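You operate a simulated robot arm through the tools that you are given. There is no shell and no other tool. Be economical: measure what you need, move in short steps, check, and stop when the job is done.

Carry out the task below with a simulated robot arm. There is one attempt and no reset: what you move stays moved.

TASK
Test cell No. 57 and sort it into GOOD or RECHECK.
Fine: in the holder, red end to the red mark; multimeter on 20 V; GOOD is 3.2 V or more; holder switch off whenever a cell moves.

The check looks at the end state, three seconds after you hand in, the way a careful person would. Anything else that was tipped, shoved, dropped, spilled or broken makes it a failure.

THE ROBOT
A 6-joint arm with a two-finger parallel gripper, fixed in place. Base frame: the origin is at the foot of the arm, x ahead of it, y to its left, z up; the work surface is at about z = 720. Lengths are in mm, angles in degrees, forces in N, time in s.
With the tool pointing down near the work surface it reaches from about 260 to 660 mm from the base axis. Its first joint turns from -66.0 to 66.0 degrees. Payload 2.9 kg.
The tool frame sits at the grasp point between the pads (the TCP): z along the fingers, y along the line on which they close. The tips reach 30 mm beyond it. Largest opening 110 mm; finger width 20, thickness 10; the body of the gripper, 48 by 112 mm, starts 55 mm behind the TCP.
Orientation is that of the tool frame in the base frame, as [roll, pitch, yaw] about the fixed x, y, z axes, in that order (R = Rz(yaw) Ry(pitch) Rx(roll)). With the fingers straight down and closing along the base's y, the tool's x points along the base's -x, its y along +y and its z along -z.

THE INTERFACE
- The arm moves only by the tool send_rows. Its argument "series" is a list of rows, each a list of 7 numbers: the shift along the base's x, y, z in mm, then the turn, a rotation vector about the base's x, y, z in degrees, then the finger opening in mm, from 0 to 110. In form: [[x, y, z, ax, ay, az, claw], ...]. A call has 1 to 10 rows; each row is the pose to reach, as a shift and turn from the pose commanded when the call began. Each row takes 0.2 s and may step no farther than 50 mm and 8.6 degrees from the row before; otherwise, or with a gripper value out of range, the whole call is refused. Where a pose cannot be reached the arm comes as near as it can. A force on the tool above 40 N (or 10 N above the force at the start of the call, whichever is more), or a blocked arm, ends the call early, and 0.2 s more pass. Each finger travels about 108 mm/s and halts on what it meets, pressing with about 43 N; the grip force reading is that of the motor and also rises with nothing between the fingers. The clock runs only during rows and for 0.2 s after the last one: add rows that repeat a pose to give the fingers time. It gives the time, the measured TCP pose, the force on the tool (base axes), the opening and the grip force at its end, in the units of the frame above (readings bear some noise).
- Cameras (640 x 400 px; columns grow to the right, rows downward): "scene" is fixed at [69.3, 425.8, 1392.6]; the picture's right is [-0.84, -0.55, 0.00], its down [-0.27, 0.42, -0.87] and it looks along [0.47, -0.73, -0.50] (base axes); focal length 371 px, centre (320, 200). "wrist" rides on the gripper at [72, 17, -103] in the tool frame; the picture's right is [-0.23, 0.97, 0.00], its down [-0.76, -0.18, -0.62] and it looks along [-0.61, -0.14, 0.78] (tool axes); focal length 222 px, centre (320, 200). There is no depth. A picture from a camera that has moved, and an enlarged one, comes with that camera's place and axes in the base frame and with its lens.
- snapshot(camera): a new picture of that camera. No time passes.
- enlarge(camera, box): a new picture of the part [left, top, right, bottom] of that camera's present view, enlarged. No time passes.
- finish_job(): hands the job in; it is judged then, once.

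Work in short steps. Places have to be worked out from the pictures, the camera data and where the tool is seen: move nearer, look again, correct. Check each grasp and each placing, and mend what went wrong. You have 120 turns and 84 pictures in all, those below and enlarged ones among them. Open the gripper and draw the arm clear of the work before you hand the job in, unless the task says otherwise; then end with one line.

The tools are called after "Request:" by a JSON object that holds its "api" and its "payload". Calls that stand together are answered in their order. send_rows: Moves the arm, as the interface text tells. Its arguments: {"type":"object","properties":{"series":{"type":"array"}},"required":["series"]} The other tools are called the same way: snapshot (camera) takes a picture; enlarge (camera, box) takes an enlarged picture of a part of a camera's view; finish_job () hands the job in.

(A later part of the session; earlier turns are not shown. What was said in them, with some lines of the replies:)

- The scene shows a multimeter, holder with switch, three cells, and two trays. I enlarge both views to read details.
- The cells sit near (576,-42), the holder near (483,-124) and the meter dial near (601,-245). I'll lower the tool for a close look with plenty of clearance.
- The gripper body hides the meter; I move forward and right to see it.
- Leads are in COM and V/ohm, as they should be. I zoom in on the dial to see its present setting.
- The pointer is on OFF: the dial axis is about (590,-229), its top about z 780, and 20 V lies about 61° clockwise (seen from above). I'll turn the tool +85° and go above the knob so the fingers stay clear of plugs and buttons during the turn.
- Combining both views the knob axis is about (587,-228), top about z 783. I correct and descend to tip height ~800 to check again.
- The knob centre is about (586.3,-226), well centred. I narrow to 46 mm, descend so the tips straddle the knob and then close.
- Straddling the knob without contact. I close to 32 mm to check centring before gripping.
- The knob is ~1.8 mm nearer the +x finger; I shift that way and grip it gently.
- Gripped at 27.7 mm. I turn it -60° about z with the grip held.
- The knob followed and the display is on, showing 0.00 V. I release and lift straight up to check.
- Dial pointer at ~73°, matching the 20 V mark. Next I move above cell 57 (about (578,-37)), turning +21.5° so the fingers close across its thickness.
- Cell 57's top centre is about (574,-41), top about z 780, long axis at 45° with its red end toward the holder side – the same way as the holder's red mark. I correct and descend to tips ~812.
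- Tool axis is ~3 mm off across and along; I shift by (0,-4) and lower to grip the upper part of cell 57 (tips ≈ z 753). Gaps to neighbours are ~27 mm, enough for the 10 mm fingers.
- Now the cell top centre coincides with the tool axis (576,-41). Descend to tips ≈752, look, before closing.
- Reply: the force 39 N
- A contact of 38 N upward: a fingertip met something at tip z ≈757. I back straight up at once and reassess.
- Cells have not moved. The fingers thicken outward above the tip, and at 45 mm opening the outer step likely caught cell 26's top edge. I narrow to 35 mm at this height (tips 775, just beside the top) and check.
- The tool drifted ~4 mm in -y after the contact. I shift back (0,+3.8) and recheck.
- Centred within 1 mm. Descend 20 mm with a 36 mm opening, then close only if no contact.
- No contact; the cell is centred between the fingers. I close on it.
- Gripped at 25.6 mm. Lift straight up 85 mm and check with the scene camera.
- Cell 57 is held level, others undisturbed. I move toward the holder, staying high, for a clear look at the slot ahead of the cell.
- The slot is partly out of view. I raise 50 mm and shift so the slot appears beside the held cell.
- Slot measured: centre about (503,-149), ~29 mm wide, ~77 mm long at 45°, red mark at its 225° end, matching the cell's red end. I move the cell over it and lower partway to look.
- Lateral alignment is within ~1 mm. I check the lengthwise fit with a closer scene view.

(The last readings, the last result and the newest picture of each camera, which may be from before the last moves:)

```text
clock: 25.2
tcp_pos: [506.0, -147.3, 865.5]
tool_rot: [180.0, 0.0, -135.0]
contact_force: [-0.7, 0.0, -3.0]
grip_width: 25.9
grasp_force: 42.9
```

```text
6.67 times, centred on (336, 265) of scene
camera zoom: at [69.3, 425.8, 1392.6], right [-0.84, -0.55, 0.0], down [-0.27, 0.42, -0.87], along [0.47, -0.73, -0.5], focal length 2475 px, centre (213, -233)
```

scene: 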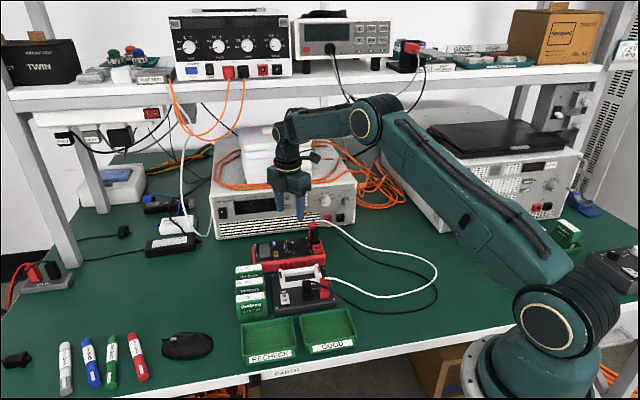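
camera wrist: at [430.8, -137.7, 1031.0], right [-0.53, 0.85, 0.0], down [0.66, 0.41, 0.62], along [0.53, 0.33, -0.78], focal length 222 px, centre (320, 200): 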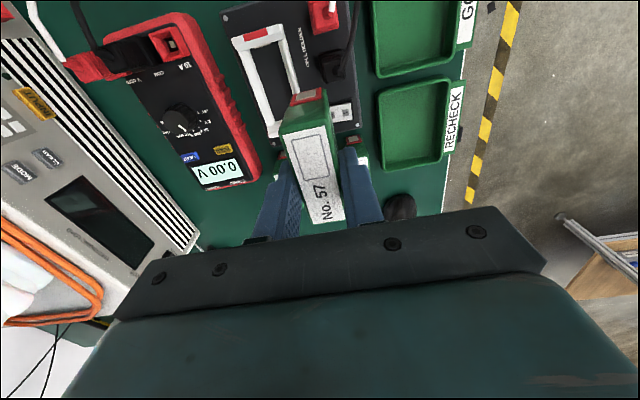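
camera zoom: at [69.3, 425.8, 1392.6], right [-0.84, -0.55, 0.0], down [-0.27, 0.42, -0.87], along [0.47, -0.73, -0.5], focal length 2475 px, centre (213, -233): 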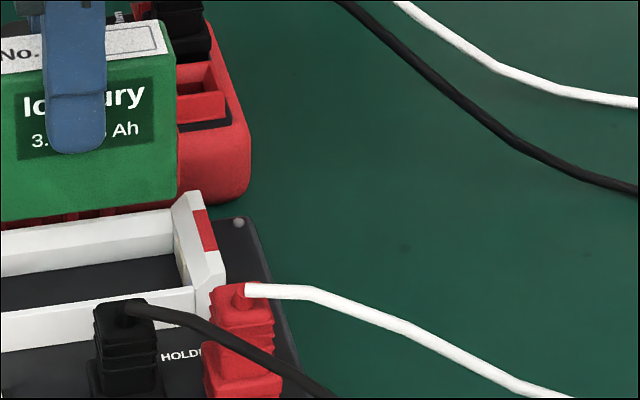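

Those were framed too far right; I reframe on the slot.

Request:
{"api": "enlarge", "payload": {"camera": "scene", "box": [306, 235, 308, 237]}}

Request:
{"api": "enlarge", "payload": {"camera": "scene", "box": [304, 235, 312, 295]}}

```text
16.00 times, centred on (307, 236) of scene
camera zoom: at [69.3, 425.8, 1392.6], right [-0.84, -0.55, 0.0], down [-0.27, 0.42, -0.87], along [0.47, -0.73, -0.5], focal length 5939 px, centre (528, -376)
```

zoom: 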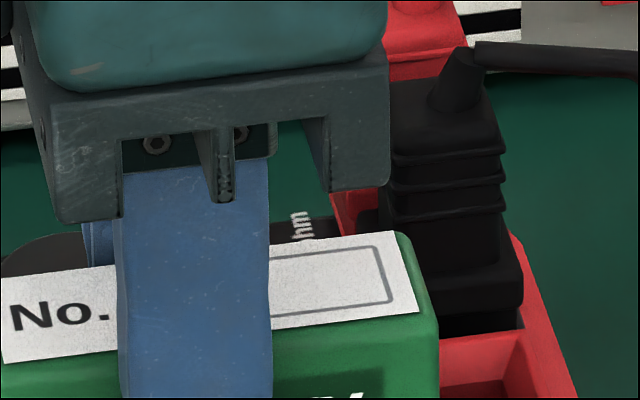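

```text
6.67 times, centred on (308, 265) of scene
camera zoom: at [69.3, 425.8, 1392.6], right [-0.84, -0.55, 0.0], down [-0.27, 0.42, -0.87], along [0.47, -0.73, -0.5], focal length 2475 px, centre (400, -233)
```

zoom: 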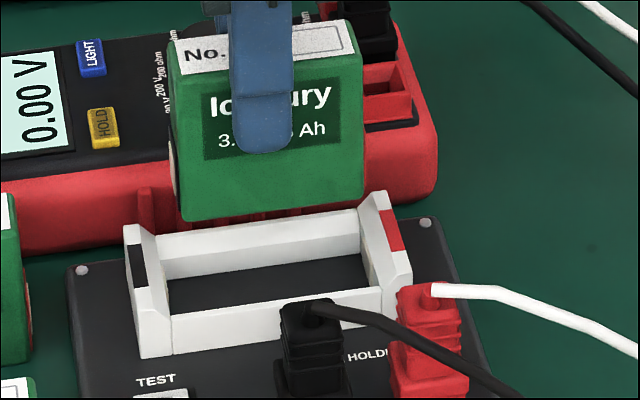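

Cell and slot are centred on each other in both views. I lower 32 mm (cell bottom ≈766) and check for contact.

Request:
{"api": "send_rows", "payload": {"series": [[0, 0, -10, 0, 0, 0, 18], [0, 0, -20, 0, 0, 0, 18], [0, 0, -28, 0, 0, 0, 18], [0, 0, -32, 0, 0, 0, 18], [0, 0, -32, 0, 0, 0, 18]]}}

Request:
{"api": "enlarge", "payload": {"camera": "wrist", "box": [230, 60, 400, 166]}}

Request:
{"api": "enlarge", "payload": {"camera": "scene", "box": [270, 235, 346, 295]}}

```text
clock: 26.4
tcp_pos: [505.2, -148.5, 832.3]
tool_rot: [179.9, 0.0, -135.0]
contact_force: [-0.3, -0.6, -2.3]
grip_width: 25.7
grasp_force: 43.1
```

```text
3.76 times, centred on (315, 113) of wrist
camera zoom: at [442.8, -188.1, 935.2], right [-0.53, 0.85, 0.0], down [0.66, 0.41, 0.62], along [0.53, 0.33, -0.78], focal length 836 px, centre (339, 528)
```

zoom: 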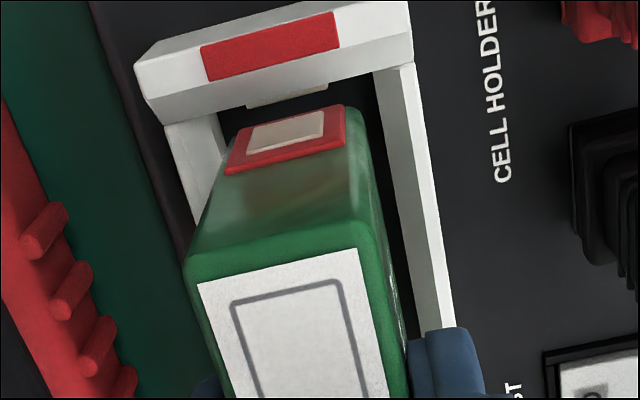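

```text
6.67 times, centred on (308, 265) of scene
camera zoom: at [69.3, 425.8, 1392.6], right [-0.84, -0.55, 0.0], down [-0.27, 0.42, -0.87], along [0.47, -0.73, -0.5], focal length 2475 px, centre (400, -233)
```

zoom: 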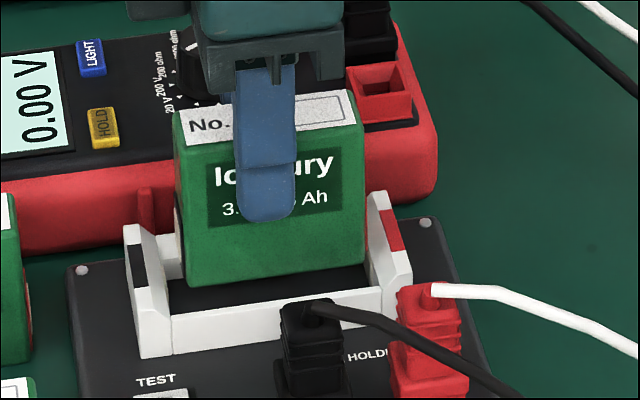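

Cell bottom is near rail height, centred on both axes with visible gaps each side. I continue down 10 mm in small steps.

Request:
{"api": "send_rows", "payload": {"series": [[0, 0, -3, 0, 0, 0, 18], [0, 0, -6, 0, 0, 0, 18], [0, 0, -9, 0, 0, 0, 18], [0, 0, -11, 0, 0, 0, 18], [0, 0, -11, 0, 0, 0, 18]]}}

Request:
{"api": "enlarge", "payload": {"camera": "scene", "box": [270, 235, 346, 295]}}

```text
clock: 27.6
tcp_pos: [505.6, -148.9, 819.6]
tool_rot: [-180.0, 0.0, -135.0]
contact_force: [-0.2, 0.0, -2.5]
grip_width: 25.5
grasp_force: 42.6
```

```text
6.67 times, centred on (308, 265) of scene
camera zoom: at [69.3, 425.8, 1392.6], right [-0.84, -0.55, 0.0], down [-0.27, 0.42, -0.87], along [0.47, -0.73, -0.5], focal length 2475 px, centre (400, -233)
```

zoom: 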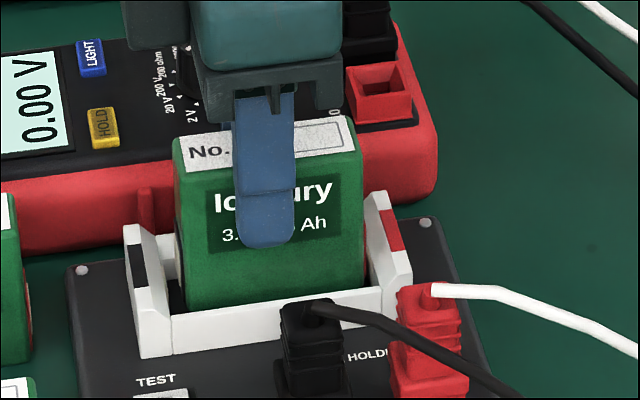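

The cell is entering between the rails freely. I continue down until it seats.

Request:
{"api": "send_rows", "payload": {"series": [[0, 0, -2, 0, 0, 0, 18], [0, 0, -4, 0, 0, 0, 18], [0, 0, -6, 0, 0, 0, 18], [0, 0, -8, 0, 0, 0, 18], [0, 0, -8, 0, 0, 0, 18]]}}

```text
clock: 28.8
tcp_pos: [505.5, -147.0, 811.9]
tool_rot: [-179.9, 0.1, -134.9]
contact_force: [-2.7, 1.5, 5.8]
grip_width: 25.9
grasp_force: 43.2
```

Light upward contact (about 8 N over the hanging weight): the bottom has met the floor. I verify before releasing.

Request:
{"api": "enlarge", "payload": {"camera": "scene", "box": [270, 235, 346, 295]}}

Request:
{"api": "enlarge", "payload": {"camera": "wrist", "box": [230, 70, 400, 176]}}

```text
6.67 times, centred on (308, 265) of scene
camera zoom: at [69.2, 425.8, 1392.6], right [-0.84, -0.55, 0.0], down [-0.27, 0.42, -0.87], along [0.47, -0.73, -0.5], focal length 2475 px, centre (400, -233)
```

zoom: 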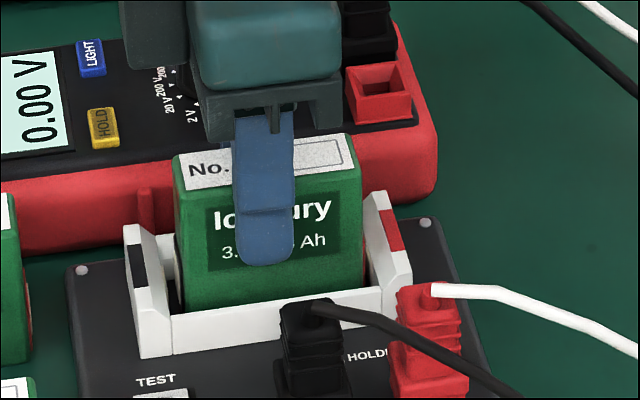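

```text
3.76 times, centred on (315, 123) of wrist
camera zoom: at [443.0, -186.8, 915.5], right [-0.53, 0.85, 0.0], down [0.66, 0.41, 0.62], along [0.53, 0.33, -0.78], focal length 836 px, centre (339, 490)
```

zoom: 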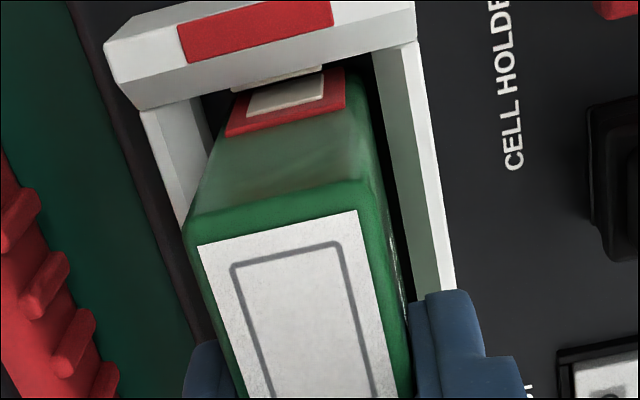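

Looks seated, terminal meeting the red-side tab. I press 1 mm more to confirm the floor is firm.

Request:
{"api": "send_rows", "payload": {"series": [[0, 0, -1, 0, 0, 0, 18], [0, 0, -1, 0, 0, 0, 18]]}}

```text
clock: 29.4
tcp_pos: [505.6, -148.7, 811.8]
tool_rot: [-179.9, 0.1, -134.9]
contact_force: [-2.2, 6.1, 16.9]
grip_width: 25.6
grasp_force: 43.3
```

Firm floor (17 N with 1 mm). I release slowly and rise straight up.

Request:
{"api": "send_rows", "payload": {"series": [[0, 0, 1, 0, 0, 0, 18], [0, 0, 1, 0, 0, 0, 28], [0, 0, 1, 0, 0, 0, 34], [0, 0, 15, 0, 0, 0, 36], [0, 0, 45, 0, 0, 0, 36], [0, 0, 80, 0, 0, 0, 36], [0, 0, 80, 0, 0, 0, 36]]}}

Request:
{"api": "enlarge", "payload": {"camera": "scene", "box": [250, 225, 346, 305]}}

Request:
{"api": "snapshot", "payload": {"camera": "wrist"}}

```text
clock: 31.0
tcp_pos: [504.9, -146.7, 889.5]
tool_rot: [-180.0, 0.0, -135.1]
contact_force: [-0.2, 0.2, 0.9]
grip_width: 35.9
grasp_force: 0.0
```

```text
5.00 times, centred on (298, 265) of scene
camera zoom: at [69.3, 425.8, 1392.6], right [-0.84, -0.55, 0.0], down [-0.27, 0.42, -0.87], along [0.47, -0.73, -0.5], focal length 1856 px, centre (430, -125)
```

zoom: 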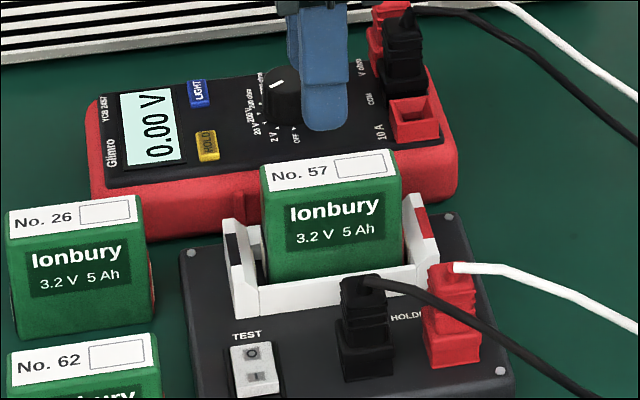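

```text
28 pictures are left
camera wrist: at [442.4, -185.2, 993.0], right [-0.53, 0.85, 0.0], down [0.66, 0.41, 0.62], along [0.53, 0.33, -0.78], focal length 222 px, centre (320, 200)
```

wrist: 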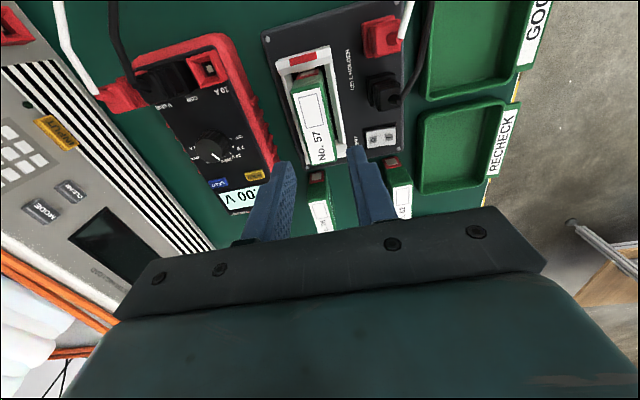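

Cell 57 is seated in the holder, red end at the red mark, and the meter is on. Now the switch: I zoom in to locate it.

Request:
{"api": "enlarge", "payload": {"camera": "wrist", "box": [340, 105, 420, 160]}}

```text
7.27 times, centred on (380, 132) of wrist
camera zoom: at [442.4, -185.2, 993.0], right [-0.53, 0.85, 0.0], down [0.66, 0.41, 0.62], along [0.53, 0.33, -0.78], focal length 1615 px, centre (-116, 691)
```

zoom: 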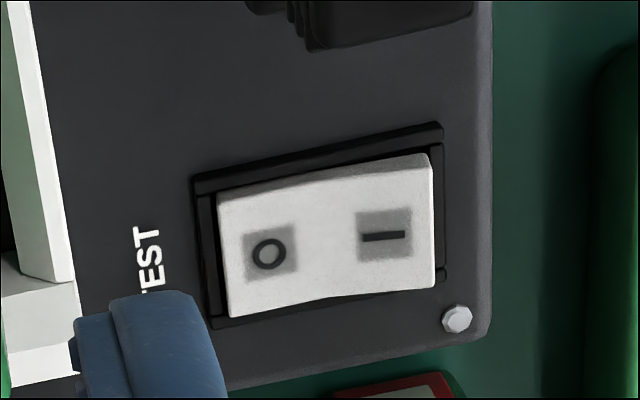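

Switch "I" mark is at about (488,-65), top ~z 752. I move over it with fingers closed and descend to tips ~772 to verify.

Request:
{"api": "send_rows", "payload": {"series": [[-5, 25, 10, 0, 0, 0, 15], [-11, 55, 10, 0, 0, 0, 0], [-18.9, 82.9, 10, 0, 0, 0, 0], [-18.9, 82.9, -35, 0, 0, 0, 0], [-18.9, 82.9, -75, 0, 0, 0, 0], [-18.9, 82.9, -87, 0, 0, 0, 0], [-18.9, 82.9, -87, 0, 0, 0, 0]]}}

Request:
{"api": "enlarge", "payload": {"camera": "wrist", "box": [270, 80, 390, 180]}}

Request:
{"api": "enlarge", "payload": {"camera": "scene", "box": [250, 245, 346, 325]}}

```text
clock: 32.6
tcp_pos: [486.7, -64.1, 802.7]
tool_rot: [180.0, 0.0, -134.9]
contact_force: [0.6, -0.8, 0.3]
grip_width: 0.0
grasp_force: 38.2
```

```text
4.00 times, centred on (330, 130) of wrist
camera zoom: at [425.1, -103.1, 905.3], right [-0.53, 0.85, 0.0], down [0.66, 0.41, 0.62], along [0.53, 0.33, -0.78], focal length 888 px, centre (280, 480)
```

zoom: 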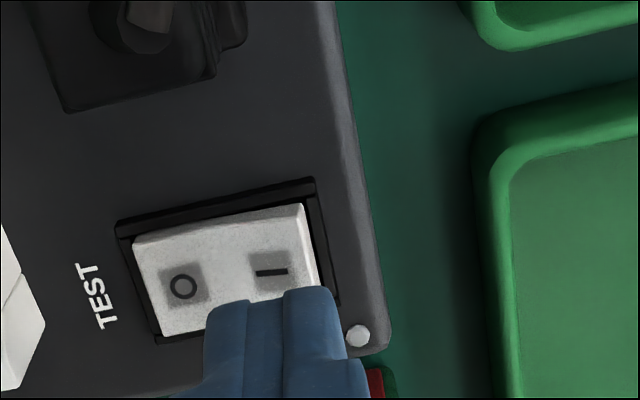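

```text
5.00 times, centred on (298, 285) of scene
camera zoom: at [69.3, 425.8, 1392.6], right [-0.84, -0.55, 0.0], down [-0.27, 0.42, -0.87], along [0.47, -0.73, -0.5], focal length 1856 px, centre (430, -225)
```

zoom: 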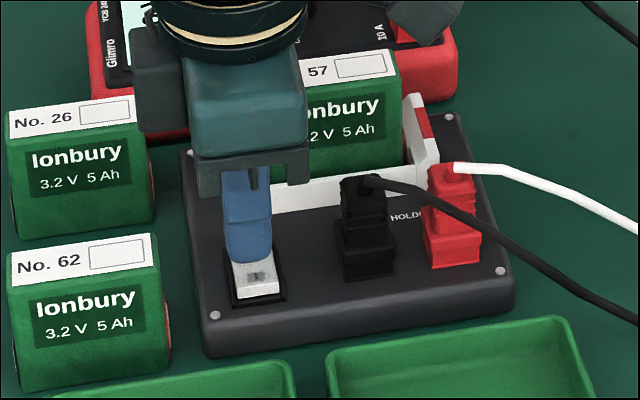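

Fingertips are ~2 mm outward of the "I" mark, as planned. I go down until the rocker flips, stopping on force.

Request:
{"api": "send_rows", "payload": {"series": [[-1, 1, -8, 0, 0, 0, 0], [-1, 1, -13, 0, 0, 0, 0], [-1, 1, -16, 0, 0, 0, 0], [-1, 1, -18, 0, 0, 0, 0], [-1, 1, -20, 0, 0, 0, 0], [-1, 1, -22, 0, 0, 0, 0], [-1, 1, -23, 0, 0, 0, 0]]}}

Request:
{"api": "enlarge", "payload": {"camera": "wrist", "box": [270, 100, 390, 200]}}

```text
clock: 34.2
tcp_pos: [485.6, -63.0, 783.5]
tool_rot: [-179.9, 0.0, -134.8]
contact_force: [-11.2, 6.4, 36.9]
grip_width: 0.0
grasp_force: 37.4
```

```text
4.00 times, centred on (330, 150) of wrist
camera zoom: at [422.4, -103.0, 886.0], right [-0.53, 0.85, 0.0], down [0.66, 0.41, 0.63], along [0.53, 0.33, -0.78], focal length 888 px, centre (280, 400)
```

zoom: 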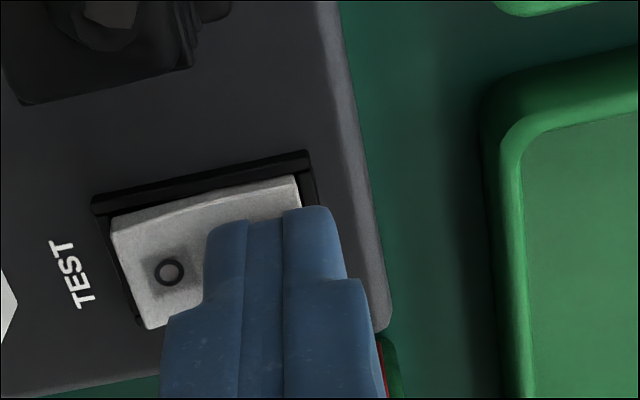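

The force reached 37 N and the rocker appears to have tilted. I rise and check the switch and the meter.

Request:
{"api": "send_rows", "payload": {"series": [[0, 0, 15, 0, 0, 0, 0], [0, 0, 60, 0, 0, 0, 0], [0, 0, 100, 0, 0, 0, 0], [-20, 30, 115, 0, 0, 0, 0], [-20, 30, 115, 0, 0, 0, 0]]}}

Request:
{"api": "enlarge", "payload": {"camera": "scene", "box": [240, 225, 350, 315]}}

```text
clock: 35.4
tcp_pos: [465.6, -34.4, 894.2]
tool_rot: [180.0, 0.0, -134.9]
contact_force: [0.9, -0.6, -1.2]
grip_width: 0.0
grasp_force: 37.3
```

```text
4.44 times, centred on (295, 270) of scene
camera zoom: at [69.3, 425.8, 1392.6], right [-0.84, -0.55, 0.0], down [-0.27, 0.42, -0.87], along [0.47, -0.73, -0.5], focal length 1650 px, centre (431, -111)
```

zoom: 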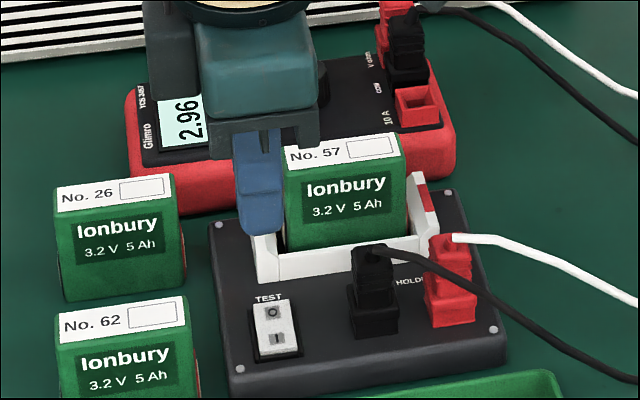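

Request:
{"api": "enlarge", "payload": {"camera": "scene", "box": [270, 235, 300, 265]}}

```text
13.33 times, centred on (285, 250) of scene
camera zoom: at [69.3, 425.8, 1392.6], right [-0.84, -0.55, 0.0], down [-0.27, 0.42, -0.87], along [0.47, -0.73, -0.5], focal length 4949 px, centre (787, -467)
```

zoom: 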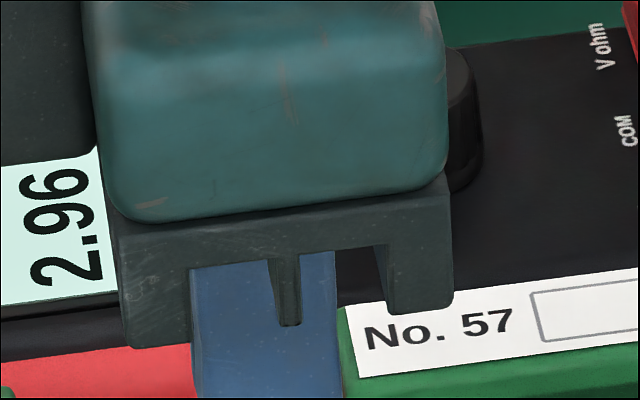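

The reading is 2.96 V so far. I move aside and let a second pass to make sure it is steady and fully visible.

Request:
{"api": "send_rows", "payload": {"series": [[-25, 20, 20, 0, 0, 0, 0], [-60, 40, 40, 0, 0, 0, 0], [-90, 40, 60, 0, 0, 0, 0], [-90, 40, 60, 0, 0, 0, 0], [-90, 40, 60, 0, 0, 0, 0]]}}

Request:
{"api": "enlarge", "payload": {"camera": "scene", "box": [245, 230, 325, 280]}}

```text
clock: 36.6
tcp_pos: [378.5, 4.7, 954.3]
tool_rot: [179.9, 0.0, -135.0]
contact_force: [-0.5, -0.4, 0.7]
grip_width: 0.0
grasp_force: 37.7
```

```text
8.00 times, centred on (285, 255) of scene
camera zoom: at [69.3, 425.8, 1392.6], right [-0.84, -0.55, 0.0], down [-0.27, 0.42, -0.87], along [0.47, -0.73, -0.5], focal length 2970 px, centre (600, -240)
```

zoom: 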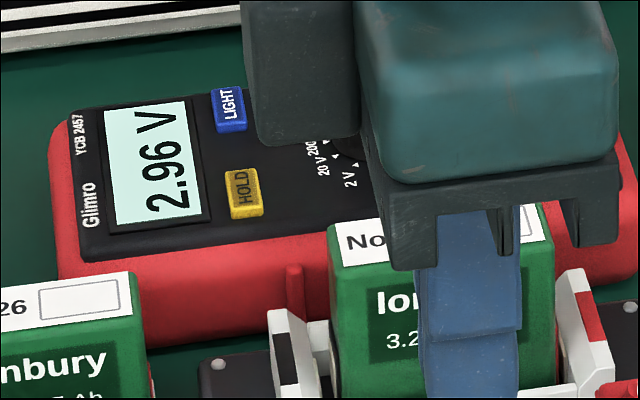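

Steady 2.96 V → below 3.2 V, so RECHECK. Now switch off: "O" is at about (499.5,-78.3); I press ~3 mm outward from it.

Request:
{"api": "send_rows", "payload": {"series": [[30, -21, 0, 0, 0, 0, 0], [62, -43, 0, 0, 0, 0, 0], [94, -65, 0, 0, 0, 0, 0], [123, -85.3, -20, 0, 0, 0, 0], [123, -85.3, -65, 0, 0, 0, 0], [123, -85.3, -110, 0, 0, 0, 0], [123, -85.3, -150, 0, 0, 0, 0], [123, -85.3, -150, 0, 0, 0, 0]]}}

Request:
{"api": "enlarge", "payload": {"camera": "wrist", "box": [270, 80, 390, 180]}}

```text
clock: 38.4
tcp_pos: [497.9, -79.6, 808.2]
tool_rot: [179.9, 0.0, -134.9]
contact_force: [0.1, 0.4, -0.4]
grip_width: 0.0
grasp_force: 37.4
```

```text
4.00 times, centred on (330, 130) of wrist
camera zoom: at [435.9, -118.1, 910.2], right [-0.53, 0.85, 0.0], down [0.66, 0.41, 0.62], along [0.53, 0.33, -0.78], focal length 888 px, centre (280, 480)
```

zoom: 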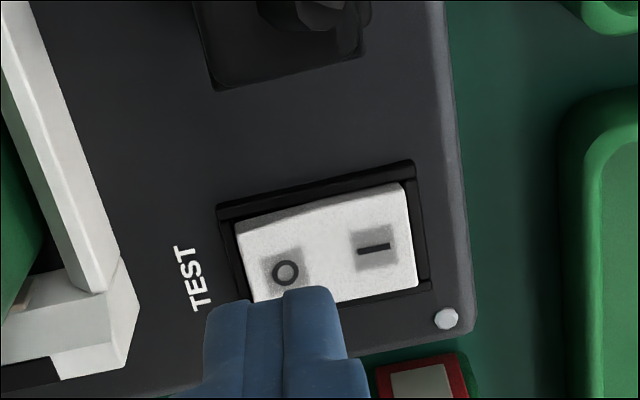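

Tip sits just beside "O". I nudge 2 mm toward the outer end and press.

Request:
{"api": "send_rows", "payload": {"series": [[2.2, -0.8, -8, 0, 0, 0, 0], [2.2, -0.8, -15, 0, 0, 0, 0], [2.2, -0.8, -20, 0, 0, 0, 0], [2.2, -0.8, -23, 0, 0, 0, 0], [2.2, -0.8, -25, 0, 0, 0, 0], [2.2, -0.8, -27, 0, 0, 0, 0], [2.2, -0.8, -29, 0, 0, 0, 0]]}}

```text
clock: 39.9
tcp_pos: [500.9, -80.6, 783.2]
tool_rot: [-179.9, 0.1, -135.0]
contact_force: [-5.4, -0.1, 9.4]
grip_width: 0.0
grasp_force: 38.1
stopped in row 7: the force on the tool passed its limit (the readings are from after the stop); the commanded pose is now the measured one
```

Force limit reached at the same depth as before. I rise and check switch and display.

Request:
{"api": "send_rows", "payload": {"series": [[0, 0, 15, 0, 0, 0, 0], [0, 0, 60, 0, 0, 0, 0], [-20, 20, 100, 0, 0, 0, 0], [-55, 50, 120, 0, 0, 0, 0], [-85, 75, 120, 0, 0, 0, 0], [-85, 75, 120, 0, 0, 0, 0]]}}

Request:
{"api": "enlarge", "payload": {"camera": "scene", "box": [240, 225, 350, 315]}}

```text
refused: row 4 steps farther than a row can; nothing moved
```

```text
4.44 times, centred on (295, 270) of scene
camera zoom: at [69.1, 425.8, 1392.6], right [-0.84, -0.55, 0.0], down [-0.27, 0.42, -0.87], along [0.47, -0.73, -0.5], focal length 1650 px, centre (431, -111)
```

zoom: 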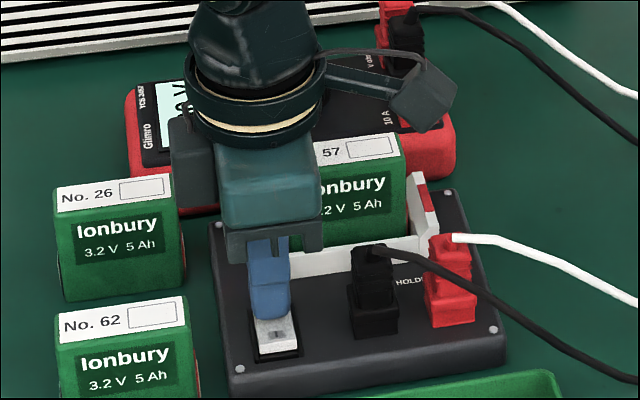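

One step was too long; I repeat with shorter steps.

Request:
{"api": "send_rows", "payload": {"series": [[0, 0, 15, 0, 0, 0, 0], [0, 0, 55, 0, 0, 0, 0], [-15, 15, 95, 0, 0, 0, 0], [-40, 40, 115, 0, 0, 0, 0], [-70, 70, 120, 0, 0, 0, 0], [-70, 70, 120, 0, 0, 0, 0]]}}

Request:
{"api": "enlarge", "payload": {"camera": "scene", "box": [240, 225, 350, 315]}}

```text
clock: 41.3
tcp_pos: [429.8, -11.7, 896.9]
tool_rot: [-179.7, 0.1, -135.0]
contact_force: [-0.3, 0.7, -0.1]
grip_width: 0.1
grasp_force: 37.3
```

```text
4.44 times, centred on (295, 270) of scene
camera zoom: at [69.3, 425.8, 1392.6], right [-0.84, -0.55, 0.0], down [-0.27, 0.42, -0.87], along [0.47, -0.73, -0.5], focal length 1650 px, centre (431, -111)
```

zoom: 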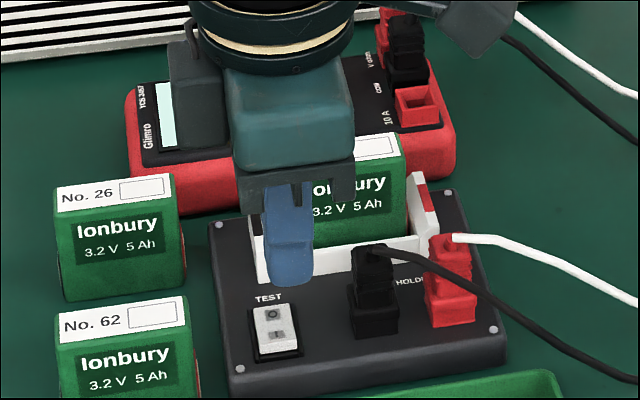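

The display is hidden from here. I move above the cell (tips well above it), opening the gripper, and view switch and display by the wrist camera.

Request:
{"api": "send_rows", "payload": {"series": [[18, -34, 0, 0.1, 0.1, 0, 5], [36, -68, 0, 0.2, 0.2, 0, 15], [54, -102, 0, 0.2, 0.2, 0, 30], [75.5, -135.5, 0, 0.2, 0.2, 0, 37], [75.5, -135.5, 0, 0.2, 0.2, 0, 37]]}}

Request:
{"api": "snapshot", "payload": {"camera": "wrist"}}

Request:
{"api": "enlarge", "payload": {"camera": "wrist", "box": [260, 30, 420, 180]}}

Request:
{"api": "enlarge", "payload": {"camera": "scene", "box": [240, 225, 350, 315]}}

```text
clock: 42.5
tcp_pos: [507.8, -148.4, 902.2]
tool_rot: [179.8, 0.0, -135.1]
contact_force: [0.0, -0.2, -1.1]
grip_width: 36.9
grasp_force: 0.1
```

```text
17 pictures are left
camera wrist: at [444.5, -187.7, 1005.1], right [-0.53, 0.85, 0.0], down [0.66, 0.41, 0.62], along [0.53, 0.33, -0.78], focal length 222 px, centre (320, 200)
```

wrist: 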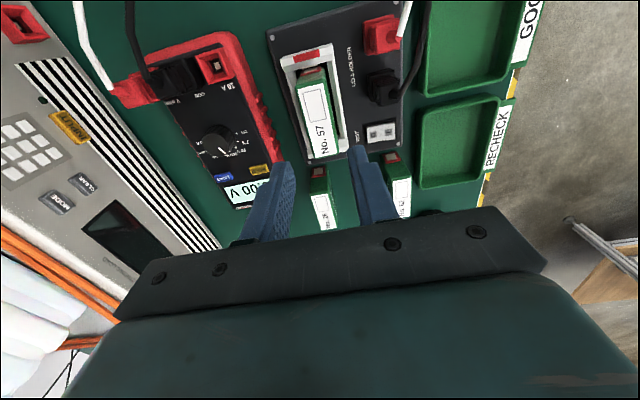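

```text
2.67 times, centred on (340, 105) of wrist
camera zoom: at [444.5, -187.7, 1005.1], right [-0.53, 0.85, 0.0], down [0.66, 0.41, 0.62], along [0.53, 0.33, -0.78], focal length 592 px, centre (267, 453)
```

zoom: 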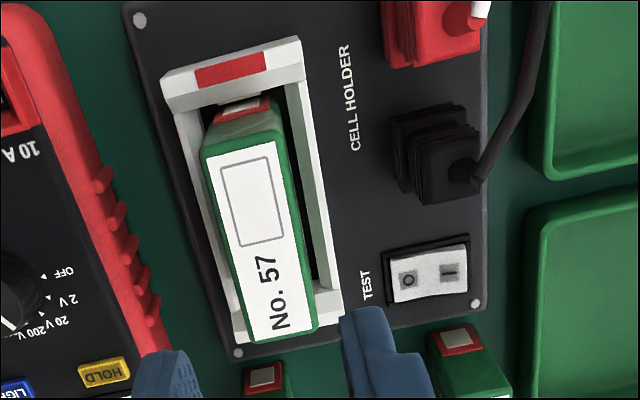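

```text
4.44 times, centred on (295, 270) of scene
camera zoom: at [69.3, 425.7, 1392.6], right [-0.84, -0.55, 0.0], down [-0.27, 0.42, -0.87], along [0.47, -0.73, -0.5], focal length 1650 px, centre (431, -111)
```

zoom: 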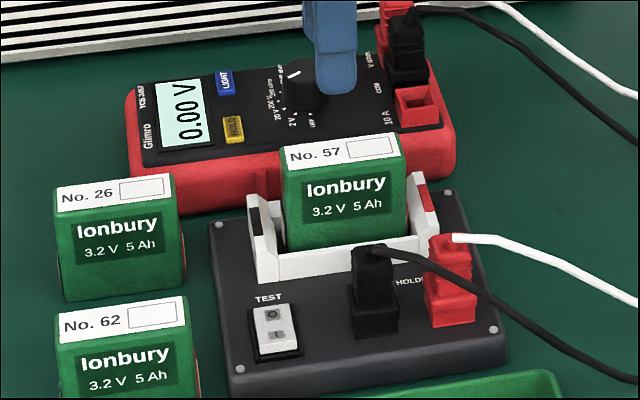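

Display shows 0.00 V – the switch is off. I align over the cell and lower to just above its top for a check.

Request:
{"api": "send_rows", "payload": {"series": [[-2, -1.6, -20, 0, 0, 0, 37], [-2, -1.6, -50, 0, 0, 0, 37], [-2, -1.6, -61, 0, 0, 0, 37], [-2, -1.6, -61, 0, 0, 0, 37]]}}

Request:
{"api": "enlarge", "payload": {"camera": "wrist", "box": [220, 70, 420, 195]}}

```text
clock: 43.5
tcp_pos: [505.8, -149.0, 841.0]
tool_rot: [179.8, 0.1, -134.9]
contact_force: [0.8, 0.3, 0.1]
grip_width: 37.0
grasp_force: 0.0
```

```text
3.20 times, centred on (320, 132) of wrist
camera zoom: at [442.5, -190.2, 944.1], right [-0.53, 0.85, 0.0], down [0.66, 0.41, 0.62], along [0.53, 0.33, -0.78], focal length 711 px, centre (320, 416)
```

zoom: 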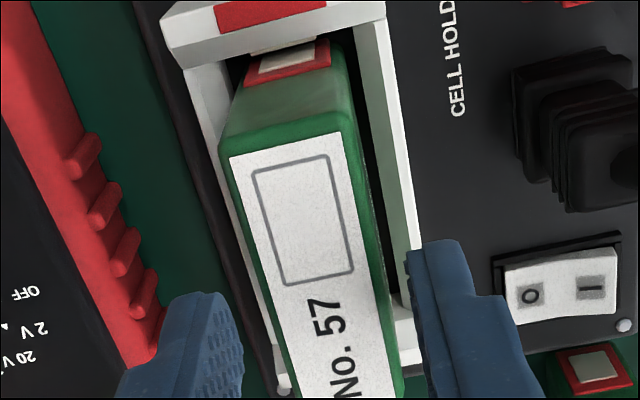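

This matches the geometry of the earlier successful grasp within 1–2 mm. A small correction, then descend 28 mm.

Request:
{"api": "send_rows", "payload": {"series": [[1.4, 0.4, -10, 0, 0, 0, 37], [1.4, 0.4, -20, 0, 0, 0, 37], [1.4, 0.4, -28, 0, 0, 0, 37], [1.4, 0.4, -28, 0, 0, 0, 37]]}}

Request:
{"api": "enlarge", "payload": {"camera": "wrist", "box": [200, 80, 440, 230]}}

```text
clock: 44.5
tcp_pos: [506.2, -147.4, 813.4]
tool_rot: [179.9, 0.1, -135.0]
contact_force: [0.2, 0.1, -0.4]
grip_width: 36.7
grasp_force: 0.0
```

```text
2.67 times, centred on (320, 155) of wrist
camera zoom: at [443.8, -187.4, 916.0], right [-0.53, 0.85, 0.0], down [0.66, 0.41, 0.62], along [0.53, 0.33, -0.78], focal length 592 px, centre (320, 320)
```

zoom: 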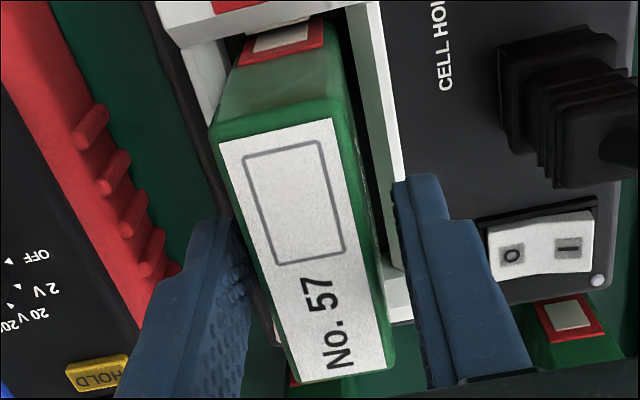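

Cell is ~1.2 mm to the left; I correct and close, then lift straight up.

Request:
{"api": "send_rows", "payload": {"series": [[0.6, -1, 0, 0, 0, 0, 36], [0.6, -1, 0, 0, 0, 0, 30], [0.6, -1, 0, 0, 0, 0, 24], [0.6, -1, 0, 0, 0, 0, 18], [0.6, -1, 0, 0, 0, 0, 18]]}}

```text
clock: 45.7
tcp_pos: [507.0, -147.8, 812.7]
tool_rot: [179.9, 0.1, -134.9]
contact_force: [-0.3, 1.1, 0.4]
grip_width: 25.6
grasp_force: 43.0
```

Gripped at 25.6 mm with hardly any side force. Lift vertically.

Request:
{"api": "send_rows", "payload": {"series": [[0, 0, 5, 0, 0, 0, 18], [0, 0, 15, 0, 0, 0, 18], [0, 0, 30, 0, 0, 0, 18], [0, 0, 60, 0, 0, 0, 18], [0, 0, 100, 0, 0, 0, 18], [0, 0, 115, 0, 0, 0, 18], [0, 0, 115, 0, 0, 0, 18]]}}

Request:
{"api": "snapshot", "payload": {"camera": "scene"}}

```text
clock: 47.3
tcp_pos: [507.2, -147.2, 930.2]
tool_rot: [179.9, 0.1, -135.1]
contact_force: [0.1, 0.1, -2.6]
grip_width: 25.6
grasp_force: 43.7
```

```text
12 pictures are left
```

scene: 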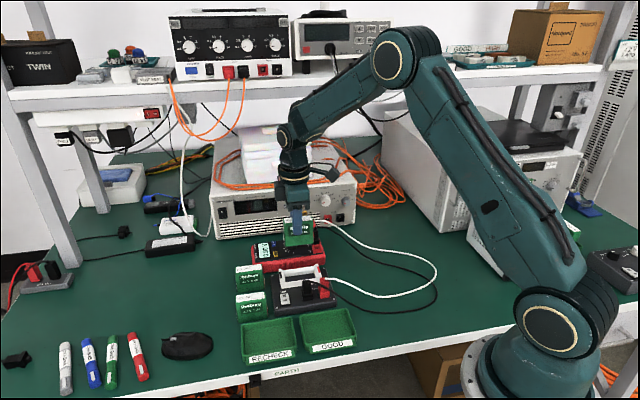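

Cell is out of the holder, held well; everything else in place. I carry it high toward the RECHECK tray (centre ≈(461,27)).

Request:
{"api": "send_rows", "payload": {"series": [[-9, 35, 0, 0, 0, 0, 18], [-18, 70, 0, 0, 0, 0, 18], [-28, 105, 0, 0, 0, 0, 18], [-38, 140, 0, 0, 0, 0, 18], [-46, 174, 0, 0, 0, 0, 18], [-46, 174, 0, 0, 0, 0, 18]]}}

Request:
{"api": "snapshot", "payload": {"camera": "wrist"}}

Request:
{"api": "enlarge", "payload": {"camera": "scene", "box": [225, 265, 365, 370]}}

```text
clock: 48.7
tcp_pos: [460.4, 25.8, 929.6]
tool_rot: [179.9, 0.1, -134.9]
contact_force: [-0.8, -0.2, -3.1]
grip_width: 25.8
grasp_force: 43.0
```

```text
11 pictures are left
camera wrist: at [397.4, -12.7, 1032.3], right [-0.53, 0.85, 0.0], down [0.66, 0.41, 0.62], along [0.53, 0.33, -0.78], focal length 222 px, centre (320, 200)
```

wrist: 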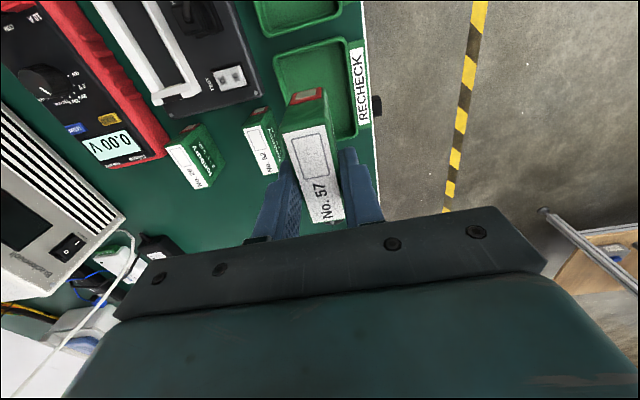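

```text
3.81 times, centred on (295, 318) of scene
camera zoom: at [69.3, 425.8, 1392.6], right [-0.84, -0.55, 0.0], down [-0.27, 0.42, -0.87], along [0.47, -0.73, -0.5], focal length 1414 px, centre (415, -248)
```

zoom: 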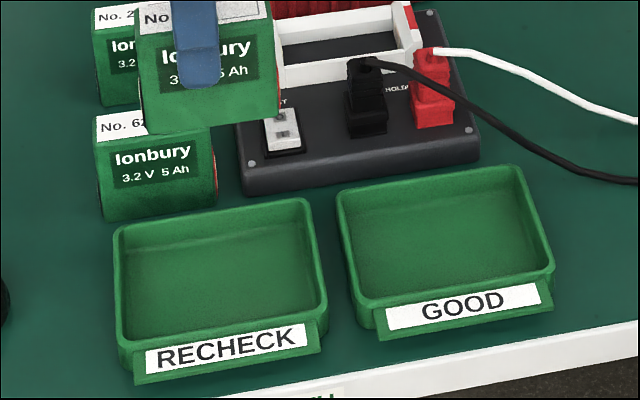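

Tray centre estimates (460,30) and (463,23) agree with the tool position. I lower over it to cell bottom ≈740 and look.

Request:
{"api": "send_rows", "payload": {"series": [[0, 1, -40, 0, 0, 0, 18], [0, 1, -80, 0, 0, 0, 18], [0, 1, -110, 0, 0, 0, 18], [0, 1, -120, 0, 0, 0, 18], [0, 1, -120, 0, 0, 0, 18]]}}

Request:
{"api": "enlarge", "payload": {"camera": "scene", "box": [225, 265, 365, 370]}}

Request:
{"api": "snapshot", "payload": {"camera": "wrist"}}

```text
clock: 49.9
tcp_pos: [459.5, 27.3, 810.8]
tool_rot: [179.9, 0.1, -135.0]
contact_force: [-0.1, 0.7, -2.9]
grip_width: 25.7
grasp_force: 42.9
```

```text
3.81 times, centred on (295, 318) of scene
camera zoom: at [69.3, 425.8, 1392.6], right [-0.84, -0.55, 0.0], down [-0.27, 0.42, -0.87], along [0.47, -0.73, -0.5], focal length 1414 px, centre (415, -248)
```

zoom: 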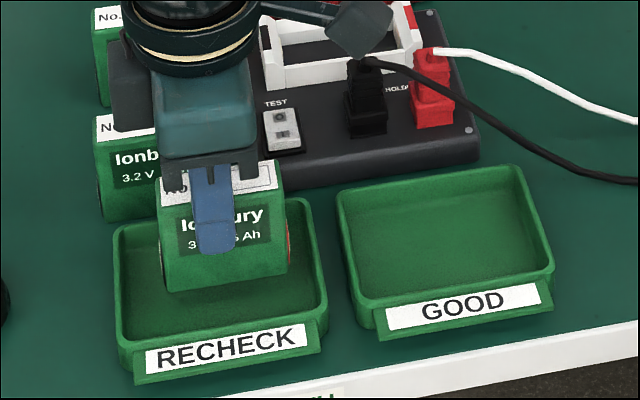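

```text
8 pictures are left
camera wrist: at [397.8, -12.9, 913.4], right [-0.53, 0.85, 0.0], down [0.66, 0.41, 0.62], along [0.53, 0.33, -0.78], focal length 222 px, centre (320, 200)
```

wrist: 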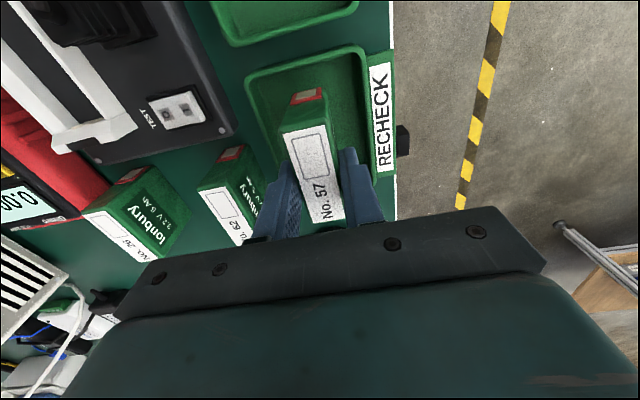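

Cell is inside the tray outline with clearance all round. I lower to the floor in small steps.

Request:
{"api": "send_rows", "payload": {"series": [[0, 0, -5, 0, 0, 0, 18], [0, 0, -10, 0, 0, 0, 18], [0, 0, -13, 0, 0, 0, 18], [0, 0, -15, 0, 0, 0, 18], [0, 0, -17, 0, 0, 0, 18], [0, 0, -17, 0, 0, 0, 18]]}}

```text
clock: 51.3
tcp_pos: [462.0, 26.8, 791.9]
tool_rot: [179.9, 0.1, -135.1]
contact_force: [-0.4, -0.2, -2.9]
grip_width: 25.7
grasp_force: 43.3
```

No contact yet; a few mm more.

Request:
{"api": "send_rows", "payload": {"series": [[0, 0, -1, 0, 0, 0, 18], [0, 0, -2, 0, 0, 0, 18], [0, 0, -3, 0, 0, 0, 18], [0, 0, -3, 0, 0, 0, 18]]}}

```text
clock: 52.3
tcp_pos: [462.3, 26.1, 790.3]
tool_rot: [179.9, 0.2, -134.9]
contact_force: [-8.4, 1.9, 31.2]
grip_width: 25.9
grasp_force: 42.6
```

Floor reached (31 N). I ease up 1.5 mm, release and rise.

Request:
{"api": "send_rows", "payload": {"series": [[0, 0, 1.5, 0, 0, 0, 18], [0, 0, 2, 0, 0, 0, 24], [0, 0, 2, 0, 0, 0, 32], [0, 0, 2, 0, 0, 0, 37], [0, 0, 20, 0, 0, 0, 37], [0, 0, 60, 0, 0, 0, 37], [0, 0, 105, 0, 0, 0, 37], [0, 0, 150, 0, 0, 0, 37], [-25, -30, 170, 0, 0, 0, 37], [-25, -30, 170, 0, 0, 0, 37]]}}

Request:
{"api": "enlarge", "payload": {"camera": "scene", "box": [225, 225, 365, 370]}}

```text
clock: 54.5
tcp_pos: [434.9, -2.9, 961.0]
tool_rot: [179.9, 0.1, -135.1]
contact_force: [0.3, -0.6, -0.1]
grip_width: 36.8
grasp_force: 0.0
```

```text
2.76 times, centred on (295, 298) of scene
camera zoom: at [69.3, 425.8, 1392.6], right [-0.84, -0.55, 0.0], down [-0.27, 0.42, -0.87], along [0.47, -0.73, -0.5], focal length 1024 px, centre (389, -69)
```

zoom: 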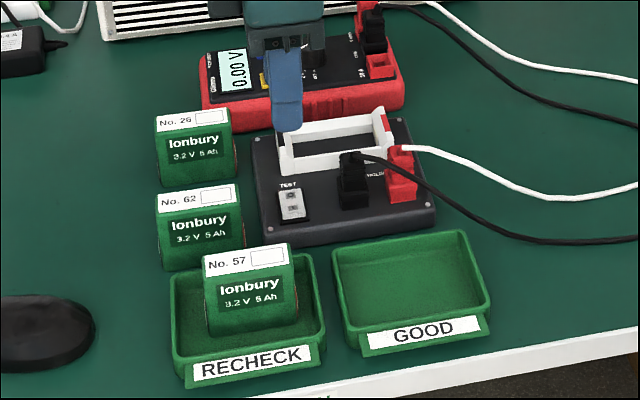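

Cell 57 stands in the RECHECK tray, the switch is off, the meter is on 20 V, and nothing else has moved. The arm is clear and open, so I hand in.

Request:
{"api": "finish_job", "payload": {}}

```text
The job is handed in.
```

Cell No. 57 read 2.96 V on the 20 V range, below the 3.2 V limit, so I put it in the RECHECK tray and left the holder switch off.
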